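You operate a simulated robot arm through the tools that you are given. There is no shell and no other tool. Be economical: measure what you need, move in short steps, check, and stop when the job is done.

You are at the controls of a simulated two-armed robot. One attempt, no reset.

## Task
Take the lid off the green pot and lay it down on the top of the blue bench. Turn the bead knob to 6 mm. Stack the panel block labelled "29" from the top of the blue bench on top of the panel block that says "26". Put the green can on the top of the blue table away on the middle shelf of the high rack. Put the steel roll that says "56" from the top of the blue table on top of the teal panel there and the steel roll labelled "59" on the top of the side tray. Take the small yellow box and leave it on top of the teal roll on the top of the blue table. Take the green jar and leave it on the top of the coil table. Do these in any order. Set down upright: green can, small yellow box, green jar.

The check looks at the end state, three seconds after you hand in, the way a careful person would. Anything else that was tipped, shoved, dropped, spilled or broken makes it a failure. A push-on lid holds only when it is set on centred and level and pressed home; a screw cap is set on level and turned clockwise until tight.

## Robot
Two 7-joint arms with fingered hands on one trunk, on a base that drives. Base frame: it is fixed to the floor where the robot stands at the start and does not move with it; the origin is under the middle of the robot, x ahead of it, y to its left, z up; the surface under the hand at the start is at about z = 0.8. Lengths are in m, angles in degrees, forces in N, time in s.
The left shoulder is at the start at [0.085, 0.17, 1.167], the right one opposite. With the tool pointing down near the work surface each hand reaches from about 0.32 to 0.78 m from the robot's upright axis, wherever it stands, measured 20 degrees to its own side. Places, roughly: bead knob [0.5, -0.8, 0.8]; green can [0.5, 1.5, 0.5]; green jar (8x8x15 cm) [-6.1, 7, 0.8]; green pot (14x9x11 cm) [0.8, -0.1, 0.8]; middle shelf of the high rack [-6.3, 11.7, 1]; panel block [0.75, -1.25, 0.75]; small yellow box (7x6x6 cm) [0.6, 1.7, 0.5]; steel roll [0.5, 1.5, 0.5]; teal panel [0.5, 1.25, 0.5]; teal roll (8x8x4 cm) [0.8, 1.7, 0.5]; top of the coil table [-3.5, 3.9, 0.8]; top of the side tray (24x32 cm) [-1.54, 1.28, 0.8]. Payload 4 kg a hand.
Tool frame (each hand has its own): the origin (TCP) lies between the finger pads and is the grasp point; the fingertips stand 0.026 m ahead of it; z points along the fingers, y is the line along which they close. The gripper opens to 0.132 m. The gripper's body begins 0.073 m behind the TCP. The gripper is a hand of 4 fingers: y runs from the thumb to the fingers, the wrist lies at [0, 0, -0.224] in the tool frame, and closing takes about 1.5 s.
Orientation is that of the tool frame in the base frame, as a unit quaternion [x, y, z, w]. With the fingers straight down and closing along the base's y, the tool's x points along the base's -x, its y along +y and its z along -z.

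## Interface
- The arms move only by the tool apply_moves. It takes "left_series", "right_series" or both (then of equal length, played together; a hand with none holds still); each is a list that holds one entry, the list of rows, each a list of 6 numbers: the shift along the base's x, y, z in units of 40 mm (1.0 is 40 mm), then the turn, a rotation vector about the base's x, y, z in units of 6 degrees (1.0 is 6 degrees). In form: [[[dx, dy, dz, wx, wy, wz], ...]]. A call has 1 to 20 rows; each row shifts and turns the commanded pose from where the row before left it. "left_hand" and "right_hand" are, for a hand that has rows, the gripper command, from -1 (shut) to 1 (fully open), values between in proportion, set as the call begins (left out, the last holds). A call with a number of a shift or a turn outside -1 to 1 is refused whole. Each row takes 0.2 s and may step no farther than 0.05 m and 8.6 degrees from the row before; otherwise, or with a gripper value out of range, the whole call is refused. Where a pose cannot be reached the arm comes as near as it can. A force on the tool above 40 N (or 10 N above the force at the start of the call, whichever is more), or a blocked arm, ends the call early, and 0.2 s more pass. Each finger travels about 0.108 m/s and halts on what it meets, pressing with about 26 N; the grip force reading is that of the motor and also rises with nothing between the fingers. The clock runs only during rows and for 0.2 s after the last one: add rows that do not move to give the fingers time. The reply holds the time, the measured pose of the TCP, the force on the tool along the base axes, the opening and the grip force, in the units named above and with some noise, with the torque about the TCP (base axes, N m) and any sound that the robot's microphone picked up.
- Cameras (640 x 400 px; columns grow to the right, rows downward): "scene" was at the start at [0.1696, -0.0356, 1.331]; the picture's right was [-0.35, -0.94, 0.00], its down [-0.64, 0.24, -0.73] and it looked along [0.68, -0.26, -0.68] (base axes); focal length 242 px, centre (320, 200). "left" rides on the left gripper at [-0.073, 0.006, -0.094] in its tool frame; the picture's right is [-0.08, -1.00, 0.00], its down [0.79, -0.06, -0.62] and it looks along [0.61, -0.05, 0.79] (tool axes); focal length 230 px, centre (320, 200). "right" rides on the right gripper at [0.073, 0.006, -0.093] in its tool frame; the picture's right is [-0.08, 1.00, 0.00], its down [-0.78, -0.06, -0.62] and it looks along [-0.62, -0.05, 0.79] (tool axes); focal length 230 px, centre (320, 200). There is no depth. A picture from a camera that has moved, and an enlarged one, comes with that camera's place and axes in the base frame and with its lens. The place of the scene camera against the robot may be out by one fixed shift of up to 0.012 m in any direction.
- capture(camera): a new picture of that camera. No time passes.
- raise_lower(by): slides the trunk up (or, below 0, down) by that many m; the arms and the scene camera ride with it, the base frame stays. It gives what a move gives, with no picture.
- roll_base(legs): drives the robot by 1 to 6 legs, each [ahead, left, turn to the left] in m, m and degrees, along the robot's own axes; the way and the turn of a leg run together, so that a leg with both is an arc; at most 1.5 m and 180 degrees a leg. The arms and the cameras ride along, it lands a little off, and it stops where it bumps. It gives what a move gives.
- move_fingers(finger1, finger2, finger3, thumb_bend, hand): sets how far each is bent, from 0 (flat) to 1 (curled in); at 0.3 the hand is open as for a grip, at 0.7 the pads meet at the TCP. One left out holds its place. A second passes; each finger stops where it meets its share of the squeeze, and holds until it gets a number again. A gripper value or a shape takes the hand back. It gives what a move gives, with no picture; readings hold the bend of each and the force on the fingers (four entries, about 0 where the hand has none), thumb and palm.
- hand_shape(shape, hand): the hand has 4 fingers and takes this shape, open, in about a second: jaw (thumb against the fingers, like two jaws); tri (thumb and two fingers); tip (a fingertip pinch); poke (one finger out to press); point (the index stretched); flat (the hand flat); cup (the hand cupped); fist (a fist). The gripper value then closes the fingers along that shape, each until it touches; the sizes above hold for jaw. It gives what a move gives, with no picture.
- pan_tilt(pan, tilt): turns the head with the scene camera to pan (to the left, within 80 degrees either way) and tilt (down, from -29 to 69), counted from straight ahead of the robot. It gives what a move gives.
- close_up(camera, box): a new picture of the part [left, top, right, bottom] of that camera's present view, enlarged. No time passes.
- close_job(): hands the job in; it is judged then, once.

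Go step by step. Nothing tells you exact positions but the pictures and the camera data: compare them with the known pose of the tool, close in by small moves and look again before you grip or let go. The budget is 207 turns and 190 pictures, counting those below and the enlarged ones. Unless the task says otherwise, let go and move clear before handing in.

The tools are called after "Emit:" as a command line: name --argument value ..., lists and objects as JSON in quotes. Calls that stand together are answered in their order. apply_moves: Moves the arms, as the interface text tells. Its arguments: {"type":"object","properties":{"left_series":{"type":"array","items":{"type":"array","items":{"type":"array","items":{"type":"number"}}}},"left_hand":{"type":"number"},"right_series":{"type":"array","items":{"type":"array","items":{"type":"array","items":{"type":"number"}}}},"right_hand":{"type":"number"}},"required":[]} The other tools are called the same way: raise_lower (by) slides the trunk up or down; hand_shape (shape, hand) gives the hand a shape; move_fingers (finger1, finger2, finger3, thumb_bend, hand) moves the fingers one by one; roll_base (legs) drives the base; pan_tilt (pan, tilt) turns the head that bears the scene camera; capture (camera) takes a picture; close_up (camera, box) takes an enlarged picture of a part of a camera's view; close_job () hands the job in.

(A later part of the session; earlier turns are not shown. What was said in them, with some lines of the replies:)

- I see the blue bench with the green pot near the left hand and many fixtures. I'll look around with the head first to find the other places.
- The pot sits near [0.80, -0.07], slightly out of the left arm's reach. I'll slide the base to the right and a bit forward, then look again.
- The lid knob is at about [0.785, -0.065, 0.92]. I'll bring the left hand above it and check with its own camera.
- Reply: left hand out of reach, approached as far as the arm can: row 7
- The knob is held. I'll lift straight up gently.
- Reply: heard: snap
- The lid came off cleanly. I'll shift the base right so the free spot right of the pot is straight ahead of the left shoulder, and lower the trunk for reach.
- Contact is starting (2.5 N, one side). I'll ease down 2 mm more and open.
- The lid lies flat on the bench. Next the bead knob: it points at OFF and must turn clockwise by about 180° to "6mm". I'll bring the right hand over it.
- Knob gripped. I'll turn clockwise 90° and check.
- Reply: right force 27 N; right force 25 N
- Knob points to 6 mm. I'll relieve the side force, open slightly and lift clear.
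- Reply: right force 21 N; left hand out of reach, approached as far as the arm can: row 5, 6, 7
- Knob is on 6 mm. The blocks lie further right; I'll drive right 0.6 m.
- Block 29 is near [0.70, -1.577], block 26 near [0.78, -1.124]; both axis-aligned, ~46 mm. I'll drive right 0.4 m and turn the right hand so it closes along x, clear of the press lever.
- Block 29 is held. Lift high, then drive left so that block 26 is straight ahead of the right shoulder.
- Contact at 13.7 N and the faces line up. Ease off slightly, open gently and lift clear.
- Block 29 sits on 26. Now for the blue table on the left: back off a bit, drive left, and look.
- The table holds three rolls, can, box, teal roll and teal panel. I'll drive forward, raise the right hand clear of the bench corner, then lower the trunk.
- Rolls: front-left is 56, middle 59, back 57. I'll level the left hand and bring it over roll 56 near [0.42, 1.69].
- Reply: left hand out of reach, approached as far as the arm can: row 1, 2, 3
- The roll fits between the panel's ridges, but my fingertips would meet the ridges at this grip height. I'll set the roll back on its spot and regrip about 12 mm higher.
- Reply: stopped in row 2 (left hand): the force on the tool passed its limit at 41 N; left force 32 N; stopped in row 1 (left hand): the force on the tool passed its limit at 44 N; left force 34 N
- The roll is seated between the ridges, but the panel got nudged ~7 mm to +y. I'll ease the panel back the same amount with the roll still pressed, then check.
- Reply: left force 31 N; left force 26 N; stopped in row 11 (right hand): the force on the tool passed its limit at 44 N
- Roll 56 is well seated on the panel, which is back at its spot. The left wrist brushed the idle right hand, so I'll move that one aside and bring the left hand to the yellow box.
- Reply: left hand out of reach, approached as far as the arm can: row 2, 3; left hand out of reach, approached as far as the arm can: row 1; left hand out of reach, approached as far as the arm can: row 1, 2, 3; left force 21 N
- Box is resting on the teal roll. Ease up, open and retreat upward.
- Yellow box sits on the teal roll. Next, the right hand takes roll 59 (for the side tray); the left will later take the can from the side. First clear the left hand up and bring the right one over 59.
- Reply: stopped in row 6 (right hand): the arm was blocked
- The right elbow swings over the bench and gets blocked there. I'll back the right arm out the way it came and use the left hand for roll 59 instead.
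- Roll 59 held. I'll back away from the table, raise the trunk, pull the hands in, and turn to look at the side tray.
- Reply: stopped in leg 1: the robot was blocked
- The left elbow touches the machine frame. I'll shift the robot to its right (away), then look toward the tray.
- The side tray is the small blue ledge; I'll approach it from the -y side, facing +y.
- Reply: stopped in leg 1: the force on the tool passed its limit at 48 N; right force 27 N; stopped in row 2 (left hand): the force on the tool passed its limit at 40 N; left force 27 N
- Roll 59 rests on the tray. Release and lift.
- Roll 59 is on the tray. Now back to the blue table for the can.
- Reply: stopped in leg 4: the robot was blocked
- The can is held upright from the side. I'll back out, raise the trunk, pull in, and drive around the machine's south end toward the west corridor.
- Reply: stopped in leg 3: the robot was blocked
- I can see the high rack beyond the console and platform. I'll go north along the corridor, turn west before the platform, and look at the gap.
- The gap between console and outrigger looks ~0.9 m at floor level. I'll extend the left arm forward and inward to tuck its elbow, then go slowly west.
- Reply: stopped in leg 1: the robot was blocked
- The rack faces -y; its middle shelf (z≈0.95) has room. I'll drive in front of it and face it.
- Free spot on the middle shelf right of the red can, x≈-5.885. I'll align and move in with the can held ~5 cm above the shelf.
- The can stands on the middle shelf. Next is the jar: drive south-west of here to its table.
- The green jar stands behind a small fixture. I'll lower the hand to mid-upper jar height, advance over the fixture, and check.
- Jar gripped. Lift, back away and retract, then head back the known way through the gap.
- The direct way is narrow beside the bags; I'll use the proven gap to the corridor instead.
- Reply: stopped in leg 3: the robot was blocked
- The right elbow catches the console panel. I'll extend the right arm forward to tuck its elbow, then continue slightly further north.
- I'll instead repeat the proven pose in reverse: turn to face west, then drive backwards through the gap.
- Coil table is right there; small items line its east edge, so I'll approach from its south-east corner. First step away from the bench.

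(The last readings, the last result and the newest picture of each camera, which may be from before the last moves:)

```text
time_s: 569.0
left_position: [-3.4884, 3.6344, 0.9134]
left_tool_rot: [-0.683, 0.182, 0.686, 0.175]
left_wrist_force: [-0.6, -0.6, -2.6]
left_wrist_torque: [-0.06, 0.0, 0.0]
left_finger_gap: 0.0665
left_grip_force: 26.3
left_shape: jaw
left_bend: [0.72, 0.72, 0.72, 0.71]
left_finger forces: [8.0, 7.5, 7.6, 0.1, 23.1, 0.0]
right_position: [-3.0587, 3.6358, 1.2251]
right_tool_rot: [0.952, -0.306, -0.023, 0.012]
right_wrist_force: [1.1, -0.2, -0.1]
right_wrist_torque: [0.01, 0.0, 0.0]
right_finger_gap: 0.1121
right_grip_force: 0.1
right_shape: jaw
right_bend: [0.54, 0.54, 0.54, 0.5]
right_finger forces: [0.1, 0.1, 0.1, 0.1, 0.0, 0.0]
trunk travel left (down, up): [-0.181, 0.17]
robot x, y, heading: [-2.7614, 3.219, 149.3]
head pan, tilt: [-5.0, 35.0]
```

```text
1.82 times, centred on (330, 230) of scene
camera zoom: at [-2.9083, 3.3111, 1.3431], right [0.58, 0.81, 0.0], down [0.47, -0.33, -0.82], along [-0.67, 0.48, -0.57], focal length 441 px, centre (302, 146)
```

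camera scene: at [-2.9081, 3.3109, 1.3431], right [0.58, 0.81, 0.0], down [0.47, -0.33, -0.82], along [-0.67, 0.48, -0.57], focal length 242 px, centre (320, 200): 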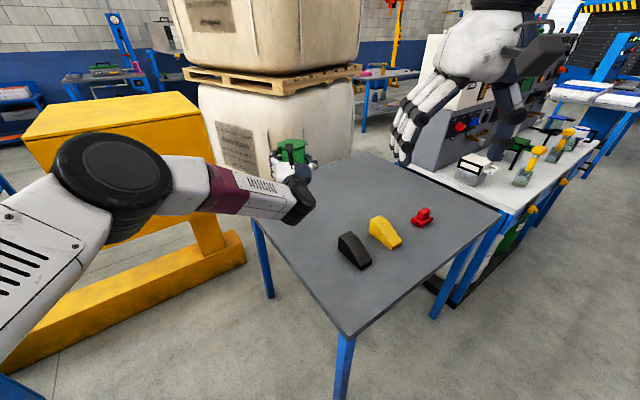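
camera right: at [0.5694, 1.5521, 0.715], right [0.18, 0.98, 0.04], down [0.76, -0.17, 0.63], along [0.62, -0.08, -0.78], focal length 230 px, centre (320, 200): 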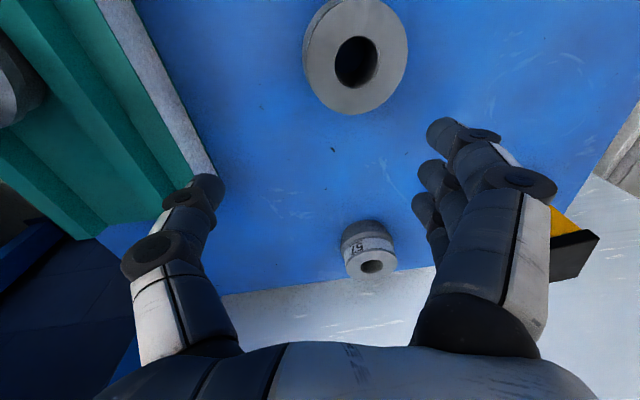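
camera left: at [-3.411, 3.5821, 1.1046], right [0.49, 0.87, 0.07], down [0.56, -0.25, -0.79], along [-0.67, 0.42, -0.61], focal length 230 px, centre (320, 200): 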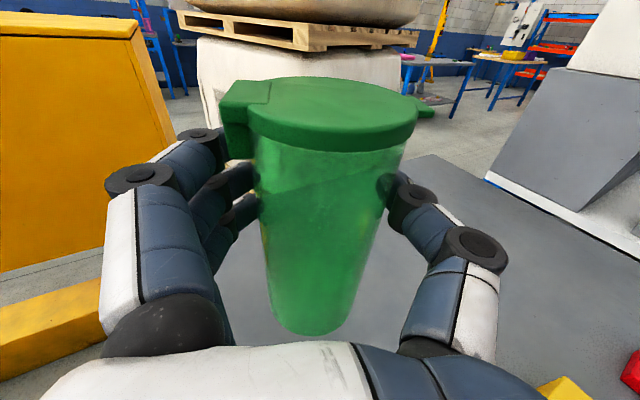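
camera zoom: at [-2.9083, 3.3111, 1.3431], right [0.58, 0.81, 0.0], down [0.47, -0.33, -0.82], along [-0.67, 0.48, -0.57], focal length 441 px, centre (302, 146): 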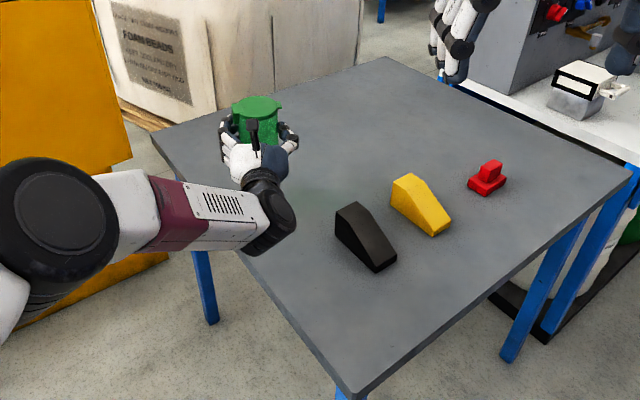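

Emit:
apply_moves --left_series '[[[0, 0, -0.3, 0, 0, 0], [0, 0, 0, 0, 0, 0]]]'

Emit:
apply_moves --left_series '[[[0, 0, -0.12, 0, 0, 0], [0, 0, 0, 0, 0, 0]]]'

Emit:
apply_moves --left_series '[[[0, 0, -0.1, 0, 0, 0], [0, 0, 0, 0, 0, 0]]]'

Emit:
apply_moves --left_series '[[[0, 0, -0.08, 0, 0, 0], [0, 0, 0, 0, 0, 0]]]'

```text
time_s: 569.6
left_position: [-3.4892, 3.6347, 0.9021]
left_tool_rot: [-0.683, 0.181, 0.685, 0.176]
left_wrist_force: [0.2, 0.6, -1.8]
left_wrist_torque: [0.01, -0.02, 0.0]
left_finger_gap: 0.0665
left_grip_force: 25.8
left_shape: jaw
left_bend: [0.72, 0.72, 0.72, 0.71]
left_finger forces: [7.9, 7.6, 7.6, 0.1, 23.1, 0.0]
right_position: [-3.0589, 3.6361, 1.2234]
right_tool_rot: [0.951, -0.307, -0.023, 0.012]
right_wrist_force: [0.8, -0.2, 0.1]
right_wrist_torque: [-0.02, -0.04, -0.02]
right_finger_gap: 0.1121
right_grip_force: 0.0
right_shape: jaw
right_bend: [0.54, 0.54, 0.54, 0.5]
right_finger forces: [0.0, 0.0, 0.0, 0.0, 0.0, 0.0]
trunk travel left (down, up): [-0.181, 0.17]
robot x, y, heading: [-2.7604, 3.2242, 149.4]
head pan, tilt: [-5.0, 35.0]
```

```text
time_s: 570.2
left_position: [-3.4906, 3.634, 0.8966]
left_tool_rot: [-0.683, 0.18, 0.685, 0.176]
left_wrist_force: [-0.7, -1.0, -4.0]
left_wrist_torque: [0.01, 0.01, 0.02]
left_finger_gap: 0.0663
left_grip_force: 25.4
left_shape: jaw
left_bend: [0.72, 0.72, 0.72, 0.71]
left_finger forces: [8.0, 7.6, 7.5, 0.0, 23.1, 0.1]
right_position: [-3.0582, 3.6363, 1.2235]
right_tool_rot: [0.951, -0.307, -0.023, 0.012]
right_wrist_force: [0.2, 0.2, -0.9]
right_wrist_torque: [0.04, 0.0, -0.02]
right_finger_gap: 0.112
right_grip_force: 0.3
right_shape: jaw
right_bend: [0.54, 0.54, 0.54, 0.5]
right_finger forces: [0.0, 0.0, 0.0, 0.0, 0.1, 0.0]
trunk travel left (down, up): [-0.181, 0.17]
robot x, y, heading: [-2.7623, 3.2189, 149.8]
head pan, tilt: [-5.0, 35.0]
```

```text
time_s: 570.8
left_position: [-3.489, 3.6328, 0.8917]
left_tool_rot: [-0.683, 0.18, 0.686, 0.175]
left_wrist_force: [-0.5, 0.3, -3.3]
left_wrist_torque: [0.0, -0.05, 0.0]
left_finger_gap: 0.0666
left_grip_force: 26.2
left_shape: jaw
left_bend: [0.72, 0.72, 0.72, 0.71]
left_finger forces: [7.8, 7.7, 7.6, 0.0, 23.1, 0.0]
right_position: [-3.0603, 3.6348, 1.2257]
right_tool_rot: [0.951, -0.308, -0.023, 0.012]
right_wrist_force: [0.0, 0.6, 0.0]
right_wrist_torque: [0.01, 0.02, 0.01]
right_finger_gap: 0.1118
right_grip_force: 0.0
right_shape: jaw
right_bend: [0.54, 0.54, 0.54, 0.5]
right_finger forces: [0.0, 0.0, 0.0, 0.0, 0.1, 0.0]
trunk travel left (down, up): [-0.181, 0.17]
robot x, y, heading: [-2.7643, 3.2206, 149.4]
head pan, tilt: [-5.0, 35.0]
```

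```text
time_s: 571.4
left_position: [-3.49, 3.6326, 0.8898]
left_tool_rot: [-0.683, 0.18, 0.685, 0.176]
left_wrist_force: [0.6, -0.2, -2.6]
left_wrist_torque: [0.01, -0.01, -0.01]
left_finger_gap: 0.0665
left_grip_force: 26.0
left_shape: jaw
left_bend: [0.72, 0.72, 0.72, 0.71]
left_finger forces: [8.0, 7.6, 7.6, 0.1, 23.1, 0.1]
right_position: [-3.0606, 3.6356, 1.2238]
right_tool_rot: [0.951, -0.307, -0.024, 0.012]
right_wrist_force: [0.0, 0.2, 0.0]
right_wrist_torque: [-0.01, 0.03, 0.03]
right_finger_gap: 0.1121
right_grip_force: 0.1
right_shape: jaw
right_bend: [0.54, 0.54, 0.54, 0.5]
right_finger forces: [0.0, 0.1, 0.0, 0.0, 0.0, 0.1]
trunk travel left (down, up): [-0.181, 0.17]
robot x, y, heading: [-2.7646, 3.2194, 149.3]
head pan, tilt: [-5.0, 35.0]
```

Emit:
apply_moves --left_series '[[[0, 0, -0.08, 0, 0, 0], [0, 0, 0, 0, 0, 0]]]'

Emit:
apply_moves --left_series '[[[0, 0, -0.08, 0, 0, 0], [0, 0, 0, 0, 0, 0]]]'

Emit:
apply_moves --left_series '[[[0, 0, -0.06, 0, 0, 0], [0, 0, 0, 0, 0, 0]]]'

```text
time_s: 572.0
left_position: [-3.4892, 3.633, 0.8851]
left_tool_rot: [-0.683, 0.181, 0.685, 0.176]
left_wrist_force: [-0.1, -0.4, -3.3]
left_wrist_torque: [0.0, -0.01, 0.0]
left_finger_gap: 0.0665
left_grip_force: 26.2
left_shape: jaw
left_bend: [0.72, 0.72, 0.72, 0.71]
left_finger forces: [7.9, 7.6, 7.6, 0.0, 23.1, 0.1]
right_position: [-3.0588, 3.6353, 1.2245]
right_tool_rot: [0.951, -0.308, -0.023, 0.012]
right_wrist_force: [-0.4, -0.3, 0.0]
right_wrist_torque: [0.0, -0.04, -0.03]
right_finger_gap: 0.1121
right_grip_force: 0.0
right_shape: jaw
right_bend: [0.54, 0.54, 0.54, 0.5]
right_finger forces: [0.0, 0.0, 0.0, 0.0, 0.0, 0.0]
trunk travel left (down, up): [-0.181, 0.17]
robot x, y, heading: [-2.7611, 3.2194, 149.7]
head pan, tilt: [-5.0, 35.0]
```

```text
time_s: 572.6
left_position: [-3.4902, 3.6329, 0.8816]
left_tool_rot: [-0.683, 0.181, 0.685, 0.176]
left_wrist_force: [1.2, 0.1, -1.9]
left_wrist_torque: [0.0, 0.02, -0.01]
left_finger_gap: 0.0664
left_grip_force: 26.5
left_shape: jaw
left_bend: [0.72, 0.72, 0.72, 0.71]
left_finger forces: [7.9, 7.7, 7.6, 0.0, 23.1, 0.1]
right_position: [-3.059, 3.636, 1.2249]
right_tool_rot: [0.951, -0.307, -0.023, 0.011]
right_wrist_force: [0.0, 0.2, 0.3]
right_wrist_torque: [0.02, 0.0, -0.03]
right_finger_gap: 0.1123
right_grip_force: 0.1
right_shape: jaw
right_bend: [0.54, 0.54, 0.54, 0.5]
right_finger forces: [0.0, 0.1, 0.1, 0.0, 0.0, 0.1]
trunk travel left (down, up): [-0.181, 0.17]
robot x, y, heading: [-2.7609, 3.22, 149.6]
head pan, tilt: [-5.0, 35.0]
```

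```text
time_s: 573.2
left_position: [-3.4904, 3.6313, 0.8805]
left_tool_rot: [-0.683, 0.181, 0.685, 0.176]
left_wrist_force: [0.0, -0.2, -2.1]
left_wrist_torque: [-0.04, -0.02, -0.02]
left_finger_gap: 0.0662
left_grip_force: 26.3
left_shape: jaw
left_bend: [0.72, 0.72, 0.72, 0.71]
left_finger forces: [7.9, 7.6, 7.6, 0.0, 23.1, 0.1]
right_position: [-3.0593, 3.6343, 1.2249]
right_tool_rot: [0.951, -0.307, -0.023, 0.011]
right_wrist_force: [0.5, -0.4, -1.0]
right_wrist_torque: [0.01, -0.02, 0.03]
right_finger_gap: 0.1119
right_grip_force: 0.1
right_shape: jaw
right_bend: [0.54, 0.54, 0.54, 0.5]
right_finger forces: [0.0, 0.0, 0.0, 0.1, 0.0, 0.0]
trunk travel left (down, up): [-0.181, 0.17]
robot x, y, heading: [-2.7572, 3.2229, 149.3]
head pan, tilt: [-5.0, 35.0]
```

Emit:
apply_moves --left_series '[[[0, 0, -0.1, 0, 0, 0], [0, 0, 0, 0, 0, 0]]]'

Emit:
apply_moves --left_series '[[[0, 0, -0.1, 0, 0, 0], [0, 0, 0, 0, 0, 0]]]'

Emit:
apply_moves --left_series '[[[0, 0, -0.1, 0, 0, 0], [0, 0, 0, 0, 0, 0]]]'

Emit:
capture --camera "left"

```text
time_s: 573.8
left_position: [-3.4905, 3.6323, 0.8747]
left_tool_rot: [-0.683, 0.18, 0.685, 0.176]
left_wrist_force: [0.5, 1.0, -2.5]
left_wrist_torque: [-0.04, -0.04, 0.0]
left_finger_gap: 0.0664
left_grip_force: 25.8
left_shape: jaw
left_bend: [0.72, 0.72, 0.72, 0.71]
left_finger forces: [7.9, 7.7, 7.5, 0.1, 23.1, 0.0]
right_position: [-3.0588, 3.6363, 1.2243]
right_tool_rot: [0.951, -0.307, -0.023, 0.011]
right_wrist_force: [-0.4, -0.1, -0.6]
right_wrist_torque: [-0.04, -0.02, 0.0]
right_finger_gap: 0.112
right_grip_force: 0.0
right_shape: jaw
right_bend: [0.54, 0.54, 0.54, 0.5]
right_finger forces: [0.0, 0.0, 0.1, 0.1, 0.0, 0.0]
trunk travel left (down, up): [-0.181, 0.17]
robot x, y, heading: [-2.7623, 3.2228, 149.6]
head pan, tilt: [-5.0, 35.0]
```

```text
time_s: 574.4
left_position: [-3.4897, 3.6315, 0.872]
left_tool_rot: [-0.683, 0.182, 0.685, 0.177]
left_wrist_force: [0.1, -0.5, -2.9]
left_wrist_torque: [-0.01, -0.05, 0.01]
left_finger_gap: 0.0664
left_grip_force: 26.2
left_shape: jaw
left_bend: [0.72, 0.72, 0.72, 0.71]
left_finger forces: [7.8, 7.7, 7.6, 0.0, 23.1, 0.1]
right_position: [-3.0595, 3.6366, 1.2251]
right_tool_rot: [0.951, -0.307, -0.024, 0.012]
right_wrist_force: [-0.8, 0.9, -0.5]
right_wrist_torque: [0.02, 0.0, 0.0]
right_finger_gap: 0.1121
right_grip_force: 0.0
right_shape: jaw
right_bend: [0.54, 0.54, 0.54, 0.5]
right_finger forces: [0.0, 0.0, 0.1, 0.1, 0.0, 0.0]
trunk travel left (down, up): [-0.181, 0.17]
robot x, y, heading: [-2.7643, 3.2198, 149.4]
head pan, tilt: [-5.0, 35.0]
```

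```text
time_s: 575.0
left_position: [-3.4899, 3.631, 0.868]
left_tool_rot: [-0.683, 0.181, 0.685, 0.176]
left_wrist_force: [-0.2, -0.3, -2.6]
left_wrist_torque: [-0.01, -0.03, 0.01]
left_finger_gap: 0.0663
left_grip_force: 26.3
left_shape: jaw
left_bend: [0.72, 0.72, 0.72, 0.71]
left_finger forces: [7.8, 7.6, 7.6, 0.0, 23.2, 0.1]
right_position: [-3.0586, 3.6358, 1.2246]
right_tool_rot: [0.952, -0.306, -0.022, 0.012]
right_wrist_force: [0.9, -0.1, 0.7]
right_wrist_torque: [0.03, 0.0, -0.02]
right_finger_gap: 0.112
right_grip_force: 0.0
right_shape: jaw
right_bend: [0.54, 0.54, 0.54, 0.5]
right_finger forces: [0.1, 0.0, 0.0, 0.1, 0.1, 0.0]
trunk travel left (down, up): [-0.181, 0.17]
robot x, y, heading: [-2.7601, 3.2204, 149.5]
head pan, tilt: [-5.0, 35.0]
```

```text
26 pictures are left
camera left: at [-3.4121, 3.5811, 0.9423], right [0.49, 0.87, 0.07], down [0.56, -0.25, -0.79], along [-0.67, 0.42, -0.61], focal length 230 px, centre (320, 200)
```

left: 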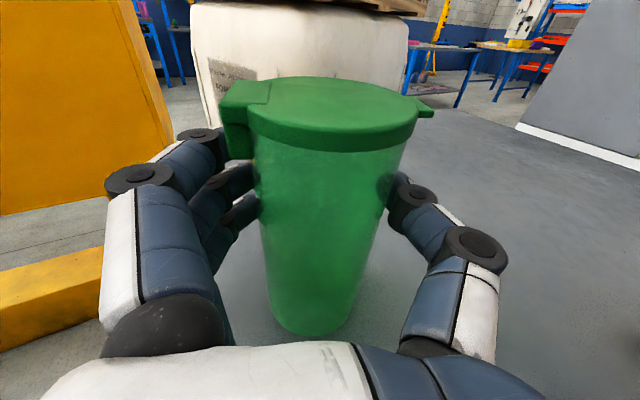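

Emit:
apply_moves --left_series '[[[0, 0, -0.12, 0, 0, 0], [0, 0, 0, 0, 0, 0]]]'

Emit:
apply_moves --left_series '[[[0, 0, -0.12, 0, 0, 0], [0, 0, 0, 0, 0, 0]]]'

Emit:
apply_moves --left_series '[[[0, 0, -0.12, 0, 0, 0], [0, 0, 0, 0, 0, 0]]]'

Emit:
apply_moves --left_series '[[[0, 0, -0.1, 0, 0, 0], [0, 0, 0, 0, 0, 0]]]'

```text
time_s: 575.6
left_position: [-3.4898, 3.6315, 0.863]
left_tool_rot: [-0.683, 0.181, 0.685, 0.177]
left_wrist_force: [-0.5, -0.5, -2.6]
left_wrist_torque: [-0.02, -0.02, 0.03]
left_finger_gap: 0.0667
left_grip_force: 26.3
left_shape: jaw
left_bend: [0.72, 0.72, 0.72, 0.71]
left_finger forces: [7.9, 7.6, 7.6, 0.0, 23.1, 0.0]
right_position: [-3.0595, 3.6367, 1.2252]
right_tool_rot: [0.952, -0.306, -0.024, 0.012]
right_wrist_force: [0.1, -0.9, -0.1]
right_wrist_torque: [-0.02, -0.02, 0.02]
right_finger_gap: 0.1123
right_grip_force: 0.1
right_shape: jaw
right_bend: [0.54, 0.54, 0.54, 0.5]
right_finger forces: [0.1, 0.0, 0.0, 0.0, 0.0, 0.0]
trunk travel left (down, up): [-0.181, 0.17]
robot x, y, heading: [-2.7601, 3.2216, 149.6]
head pan, tilt: [-5.0, 35.0]
```

```text
time_s: 576.2
left_position: [-3.4894, 3.6314, 0.8603]
left_tool_rot: [-0.682, 0.18, 0.686, 0.176]
left_wrist_force: [-2.9, 0.9, 4.2]
left_wrist_torque: [0.05, 0.03, 0.03]
left_finger_gap: 0.0664
left_grip_force: 26.2
left_shape: jaw
left_bend: [0.72, 0.72, 0.72, 0.71]
left_finger forces: [8.0, 7.6, 7.6, 0.0, 23.2, 0.0]
right_position: [-3.0583, 3.6346, 1.2246]
right_tool_rot: [0.951, -0.307, -0.024, 0.011]
right_wrist_force: [-0.5, -0.2, 0.1]
right_wrist_torque: [-0.02, 0.03, -0.04]
right_finger_gap: 0.1119
right_grip_force: 0.0
right_shape: jaw
right_bend: [0.54, 0.54, 0.54, 0.5]
right_finger forces: [0.1, 0.0, 0.0, 0.1, 0.0, 0.1]
trunk travel left (down, up): [-0.181, 0.17]
robot x, y, heading: [-2.7629, 3.2194, 149.5]
head pan, tilt: [-5.0, 35.0]
```

```text
time_s: 576.8
left_position: [-3.4903, 3.6311, 0.8592]
left_tool_rot: [-0.68, 0.18, 0.688, 0.177]
left_wrist_force: [-7.1, 2.5, 20.6]
left_wrist_torque: [0.14, 0.28, -0.01]
left_finger_gap: 0.0662
left_grip_force: 26.0
left_shape: jaw
left_bend: [0.72, 0.72, 0.72, 0.71]
left_finger forces: [8.2, 7.9, 7.9, 0.1, 23.4, 0.0]
right_position: [-3.0578, 3.6351, 1.2267]
right_tool_rot: [0.952, -0.306, -0.026, 0.012]
right_wrist_force: [-0.2, -0.5, -0.7]
right_wrist_torque: [0.0, 0.03, 0.0]
right_finger_gap: 0.1121
right_grip_force: 0.1
right_shape: jaw
right_bend: [0.54, 0.54, 0.54, 0.5]
right_finger forces: [0.0, 0.0, 0.1, 0.2, 0.0, 0.0]
trunk travel left (down, up): [-0.181, 0.17]
robot x, y, heading: [-2.7647, 3.2191, 149.3]
head pan, tilt: [-5.0, 35.0]
```

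```text
time_s: 577.4
left_position: [-3.4895, 3.6313, 0.8582]
left_tool_rot: [-0.679, 0.18, 0.69, 0.177]
left_wrist_force: [-5.1, 1.7, 32.6]
left_wrist_torque: [0.25, 0.39, 0.03]
left_finger_gap: 0.0664
left_grip_force: 26.6
left_shape: jaw
left_bend: [0.72, 0.72, 0.72, 0.71]
left_finger forces: [8.0, 8.0, 8.2, 0.1, 23.5, 0.0]
right_position: [-3.0569, 3.6355, 1.2268]
right_tool_rot: [0.951, -0.307, -0.025, 0.011]
right_wrist_force: [0.0, 0.1, -0.1]
right_wrist_torque: [-0.02, 0.0, -0.02]
right_finger_gap: 0.1119
right_grip_force: 0.0
right_shape: jaw
right_bend: [0.54, 0.54, 0.54, 0.5]
right_finger forces: [0.1, 0.1, 0.1, 0.0, 0.1, 0.0]
trunk travel left (down, up): [-0.181, 0.17]
robot x, y, heading: [-2.7602, 3.222, 149.6]
head pan, tilt: [-5.0, 35.0]
```

Contact reached. Ease off the pressure, open, and check before retreating.

Emit:
apply_moves --left_series '[[[0, 0, 0.12, 0, 0, 0], [0, 0, 0.08, 0, 0, 0], [0, 0, 0, 0, 0, 0]]]'

Emit:
apply_moves --left_series '[[[0, 0, 0, 0, 0, 0], [0, 0, 0, 0, 0, 0], [0, 0, 0, 0, 0, 0], [0, 0, 0, 0, 0, 0], [0, 0, 0, 0, 0, 0]]]' --left_hand 0.6

Emit:
capture --camera "left"

```text
time_s: 578.2
left_position: [-3.488, 3.6299, 0.8598]
left_tool_rot: [-0.682, 0.182, 0.686, 0.176]
left_wrist_force: [-6.7, 3.7, 19.0]
left_wrist_torque: [0.21, 0.26, 0.0]
left_finger_gap: 0.0666
left_grip_force: 26.0
left_shape: jaw
left_bend: [0.72, 0.72, 0.72, 0.71]
left_finger forces: [7.7, 7.7, 7.6, 0.1, 24.3, 0.1]
right_position: [-3.0579, 3.635, 1.2248]
right_tool_rot: [0.951, -0.307, -0.024, 0.012]
right_wrist_force: [0.8, 0.4, -0.9]
right_wrist_torque: [-0.01, -0.01, -0.01]
right_finger_gap: 0.1121
right_grip_force: 0.0
right_shape: jaw
right_bend: [0.54, 0.54, 0.54, 0.5]
right_finger forces: [0.1, 0.0, 0.0, 0.0, 0.0, 0.1]
trunk travel left (down, up): [-0.181, 0.17]
robot x, y, heading: [-2.7618, 3.222, 149.2]
head pan, tilt: [-5.0, 35.0]
```

```text
time_s: 579.4
left_position: [-3.4896, 3.631, 0.8574]
left_tool_rot: [-0.683, 0.181, 0.685, 0.178]
left_wrist_force: [-0.2, 0.5, -0.7]
left_wrist_torque: [0.0, 0.02, -0.02]
left_finger_gap: 0.1055
left_grip_force: 0.0
left_shape: jaw
left_bend: [0.59, 0.59, 0.59, 0.55]
left_finger forces: [0.0, 0.1, 0.1, 0.0, 0.1, 0.0]
right_position: [-3.0594, 3.6358, 1.2249]
right_tool_rot: [0.951, -0.307, -0.023, 0.011]
right_wrist_force: [-0.1, -0.4, 0.6]
right_wrist_torque: [0.0, 0.01, 0.01]
right_finger_gap: 0.112
right_grip_force: 0.0
right_shape: jaw
right_bend: [0.54, 0.54, 0.54, 0.5]
right_finger forces: [0.0, 0.0, 0.0, 0.0, 0.0, 0.1]
trunk travel left (down, up): [-0.181, 0.17]
robot x, y, heading: [-2.7671, 3.223, 149.6]
head pan, tilt: [-5.0, 35.0]
```

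```text
25 pictures are left
camera left: at [-3.4116, 3.5806, 0.9319], right [0.49, 0.87, 0.07], down [0.56, -0.25, -0.79], along [-0.67, 0.42, -0.61], focal length 230 px, centre (320, 200)
```

left: 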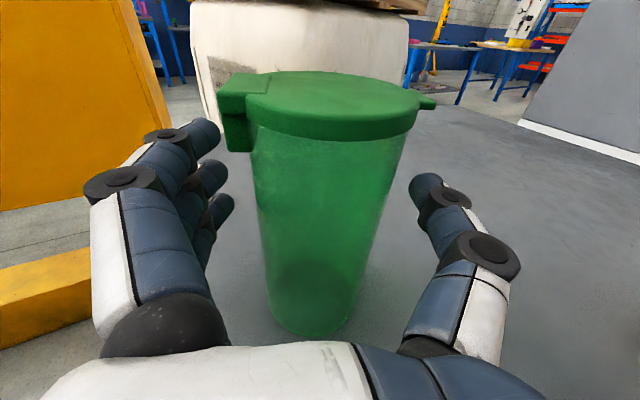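

Emit:
apply_moves --left_series '[[[0, 0, 0, 0, 0, 0], [0, 0, 0, 0, 0, 0], [0, 0, 0, 0, 0, 0], [0.3, -0.17, 0, 0, 0, 0], [0.5, -0.29, 0, 0, 0, 0], [0.7, -0.4, 0, 0, 0, 0], [0.8, -0.46, 0, 0, 0, 0], [0.8, -0.46, 0, 0, 0, 0], [0.8, -0.46, 0.2, 0, 0, 0], [0, 0, 0, 0, 0, 0]]]' --left_hand 1

Emit:
roll_base --legs '[[-0.3, 0, 0]]'

Emit:
capture --camera "scene"

```text
time_s: 581.6
left_position: [-3.3336, 3.5423, 0.8655]
left_tool_rot: [-0.683, 0.182, 0.685, 0.177]
left_wrist_force: [-0.2, -0.1, -0.2]
left_wrist_torque: [-0.02, 0.02, 0.02]
left_finger_gap: 0.1317
left_grip_force: 0.1
left_shape: jaw
left_bend: [0.3, 0.3, 0.3, 0.3]
left_finger forces: [0.0, 0.0, 0.1, 0.0, 0.0, 0.0]
right_position: [-3.0587, 3.6361, 1.2247]
right_tool_rot: [0.952, -0.306, -0.023, 0.012]
right_wrist_force: [-0.2, 0.0, 0.0]
right_wrist_torque: [0.01, 0.0, 0.0]
right_finger_gap: 0.1119
right_grip_force: 0.0
right_shape: jaw
right_bend: [0.54, 0.54, 0.54, 0.5]
right_finger forces: [0.1, 0.1, 0.0, 0.0, 0.0, 0.0]
trunk travel left (down, up): [-0.181, 0.17]
robot x, y, heading: [-2.7604, 3.223, 149.5]
head pan, tilt: [-5.0, 35.0]
```

```text
time_s: 583.6
left_position: [-3.0777, 3.3883, 0.865]
left_tool_rot: [-0.684, 0.178, 0.686, 0.174]
left_wrist_force: [-0.7, 0.5, 0.0]
left_wrist_torque: [0.01, 0.0, 0.02]
left_finger_gap: 0.1318
left_grip_force: 0.0
left_shape: jaw
left_bend: [0.3, 0.3, 0.3, 0.3]
left_finger forces: [0.0, 0.0, 0.0, 0.0, 0.1, 0.0]
right_position: [-2.8029, 3.4829, 1.2253]
right_tool_rot: [0.953, -0.303, -0.024, 0.012]
right_wrist_force: [0.1, 0.4, 0.1]
right_wrist_torque: [-0.02, -0.01, 0.05]
right_finger_gap: 0.1117
right_grip_force: 0.0
right_shape: jaw
right_bend: [0.54, 0.54, 0.54, 0.5]
right_finger forces: [0.0, 0.0, 0.0, 0.1, 0.0, 0.0]
trunk travel left (down, up): [-0.181, 0.17]
robot x, y, heading: [-2.5051, 3.0706, 150.0]
head pan, tilt: [-5.0, 35.0]
```

```text
24 pictures are left
camera scene: at [-2.65, 3.1587, 1.3431], right [0.58, 0.82, 0.0], down [0.47, -0.33, -0.82], along [-0.67, 0.47, -0.57], focal length 242 px, centre (320, 200)
```

scene: 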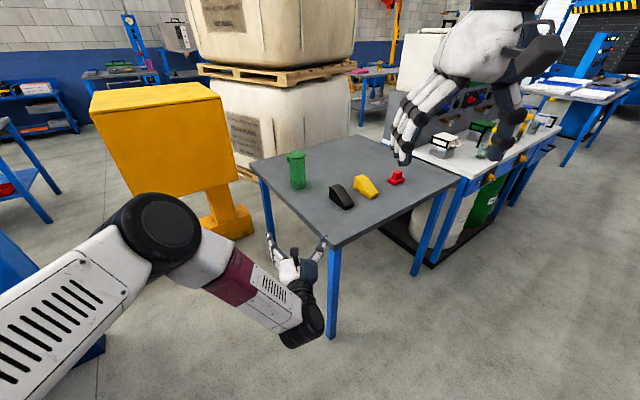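

The jar stands upright on the coil table, both hands are clear, and every sub-task was checked when done. Handing in.

Emit:
close_job

```text
The job is handed in.
```

I finished every part of the task and handed it in. I checked each item by camera as I set it down, but did not go back for a final look at the earlier ones.

- **Pot lid:** it lies flat on the blue bench, to the right of the green pot.
- **Bead knob:** it points at 6 mm.
- **Panel blocks:** block 29 is stacked on block 26, about 3 mm off centre.
- **Steel rolls:** roll 56 sits between the ridges of the teal panel, and roll 59 is on the side tray.
- **Yellow box:** it stands upright on the teal roll.
- **Green can:** it stands upright on the middle shelf of the high rack, right of the red can.
- **Green jar:** it stands upright at the south end of the coil table, clear of the small items there.

**Contacts that could count against the result:**
- **Teal panel:** I shifted it about 7 mm while seating roll 56, then pushed it back to within a millimetre or two of its spot.
- **Arms and base:** they bumped the blue bench, the machine frame, the control console and possibly the platform, and were blocked once by something I couldn't identify near the south end of the machine. I saw nothing moved or damaged in the pictures, though I didn't check each place separately.
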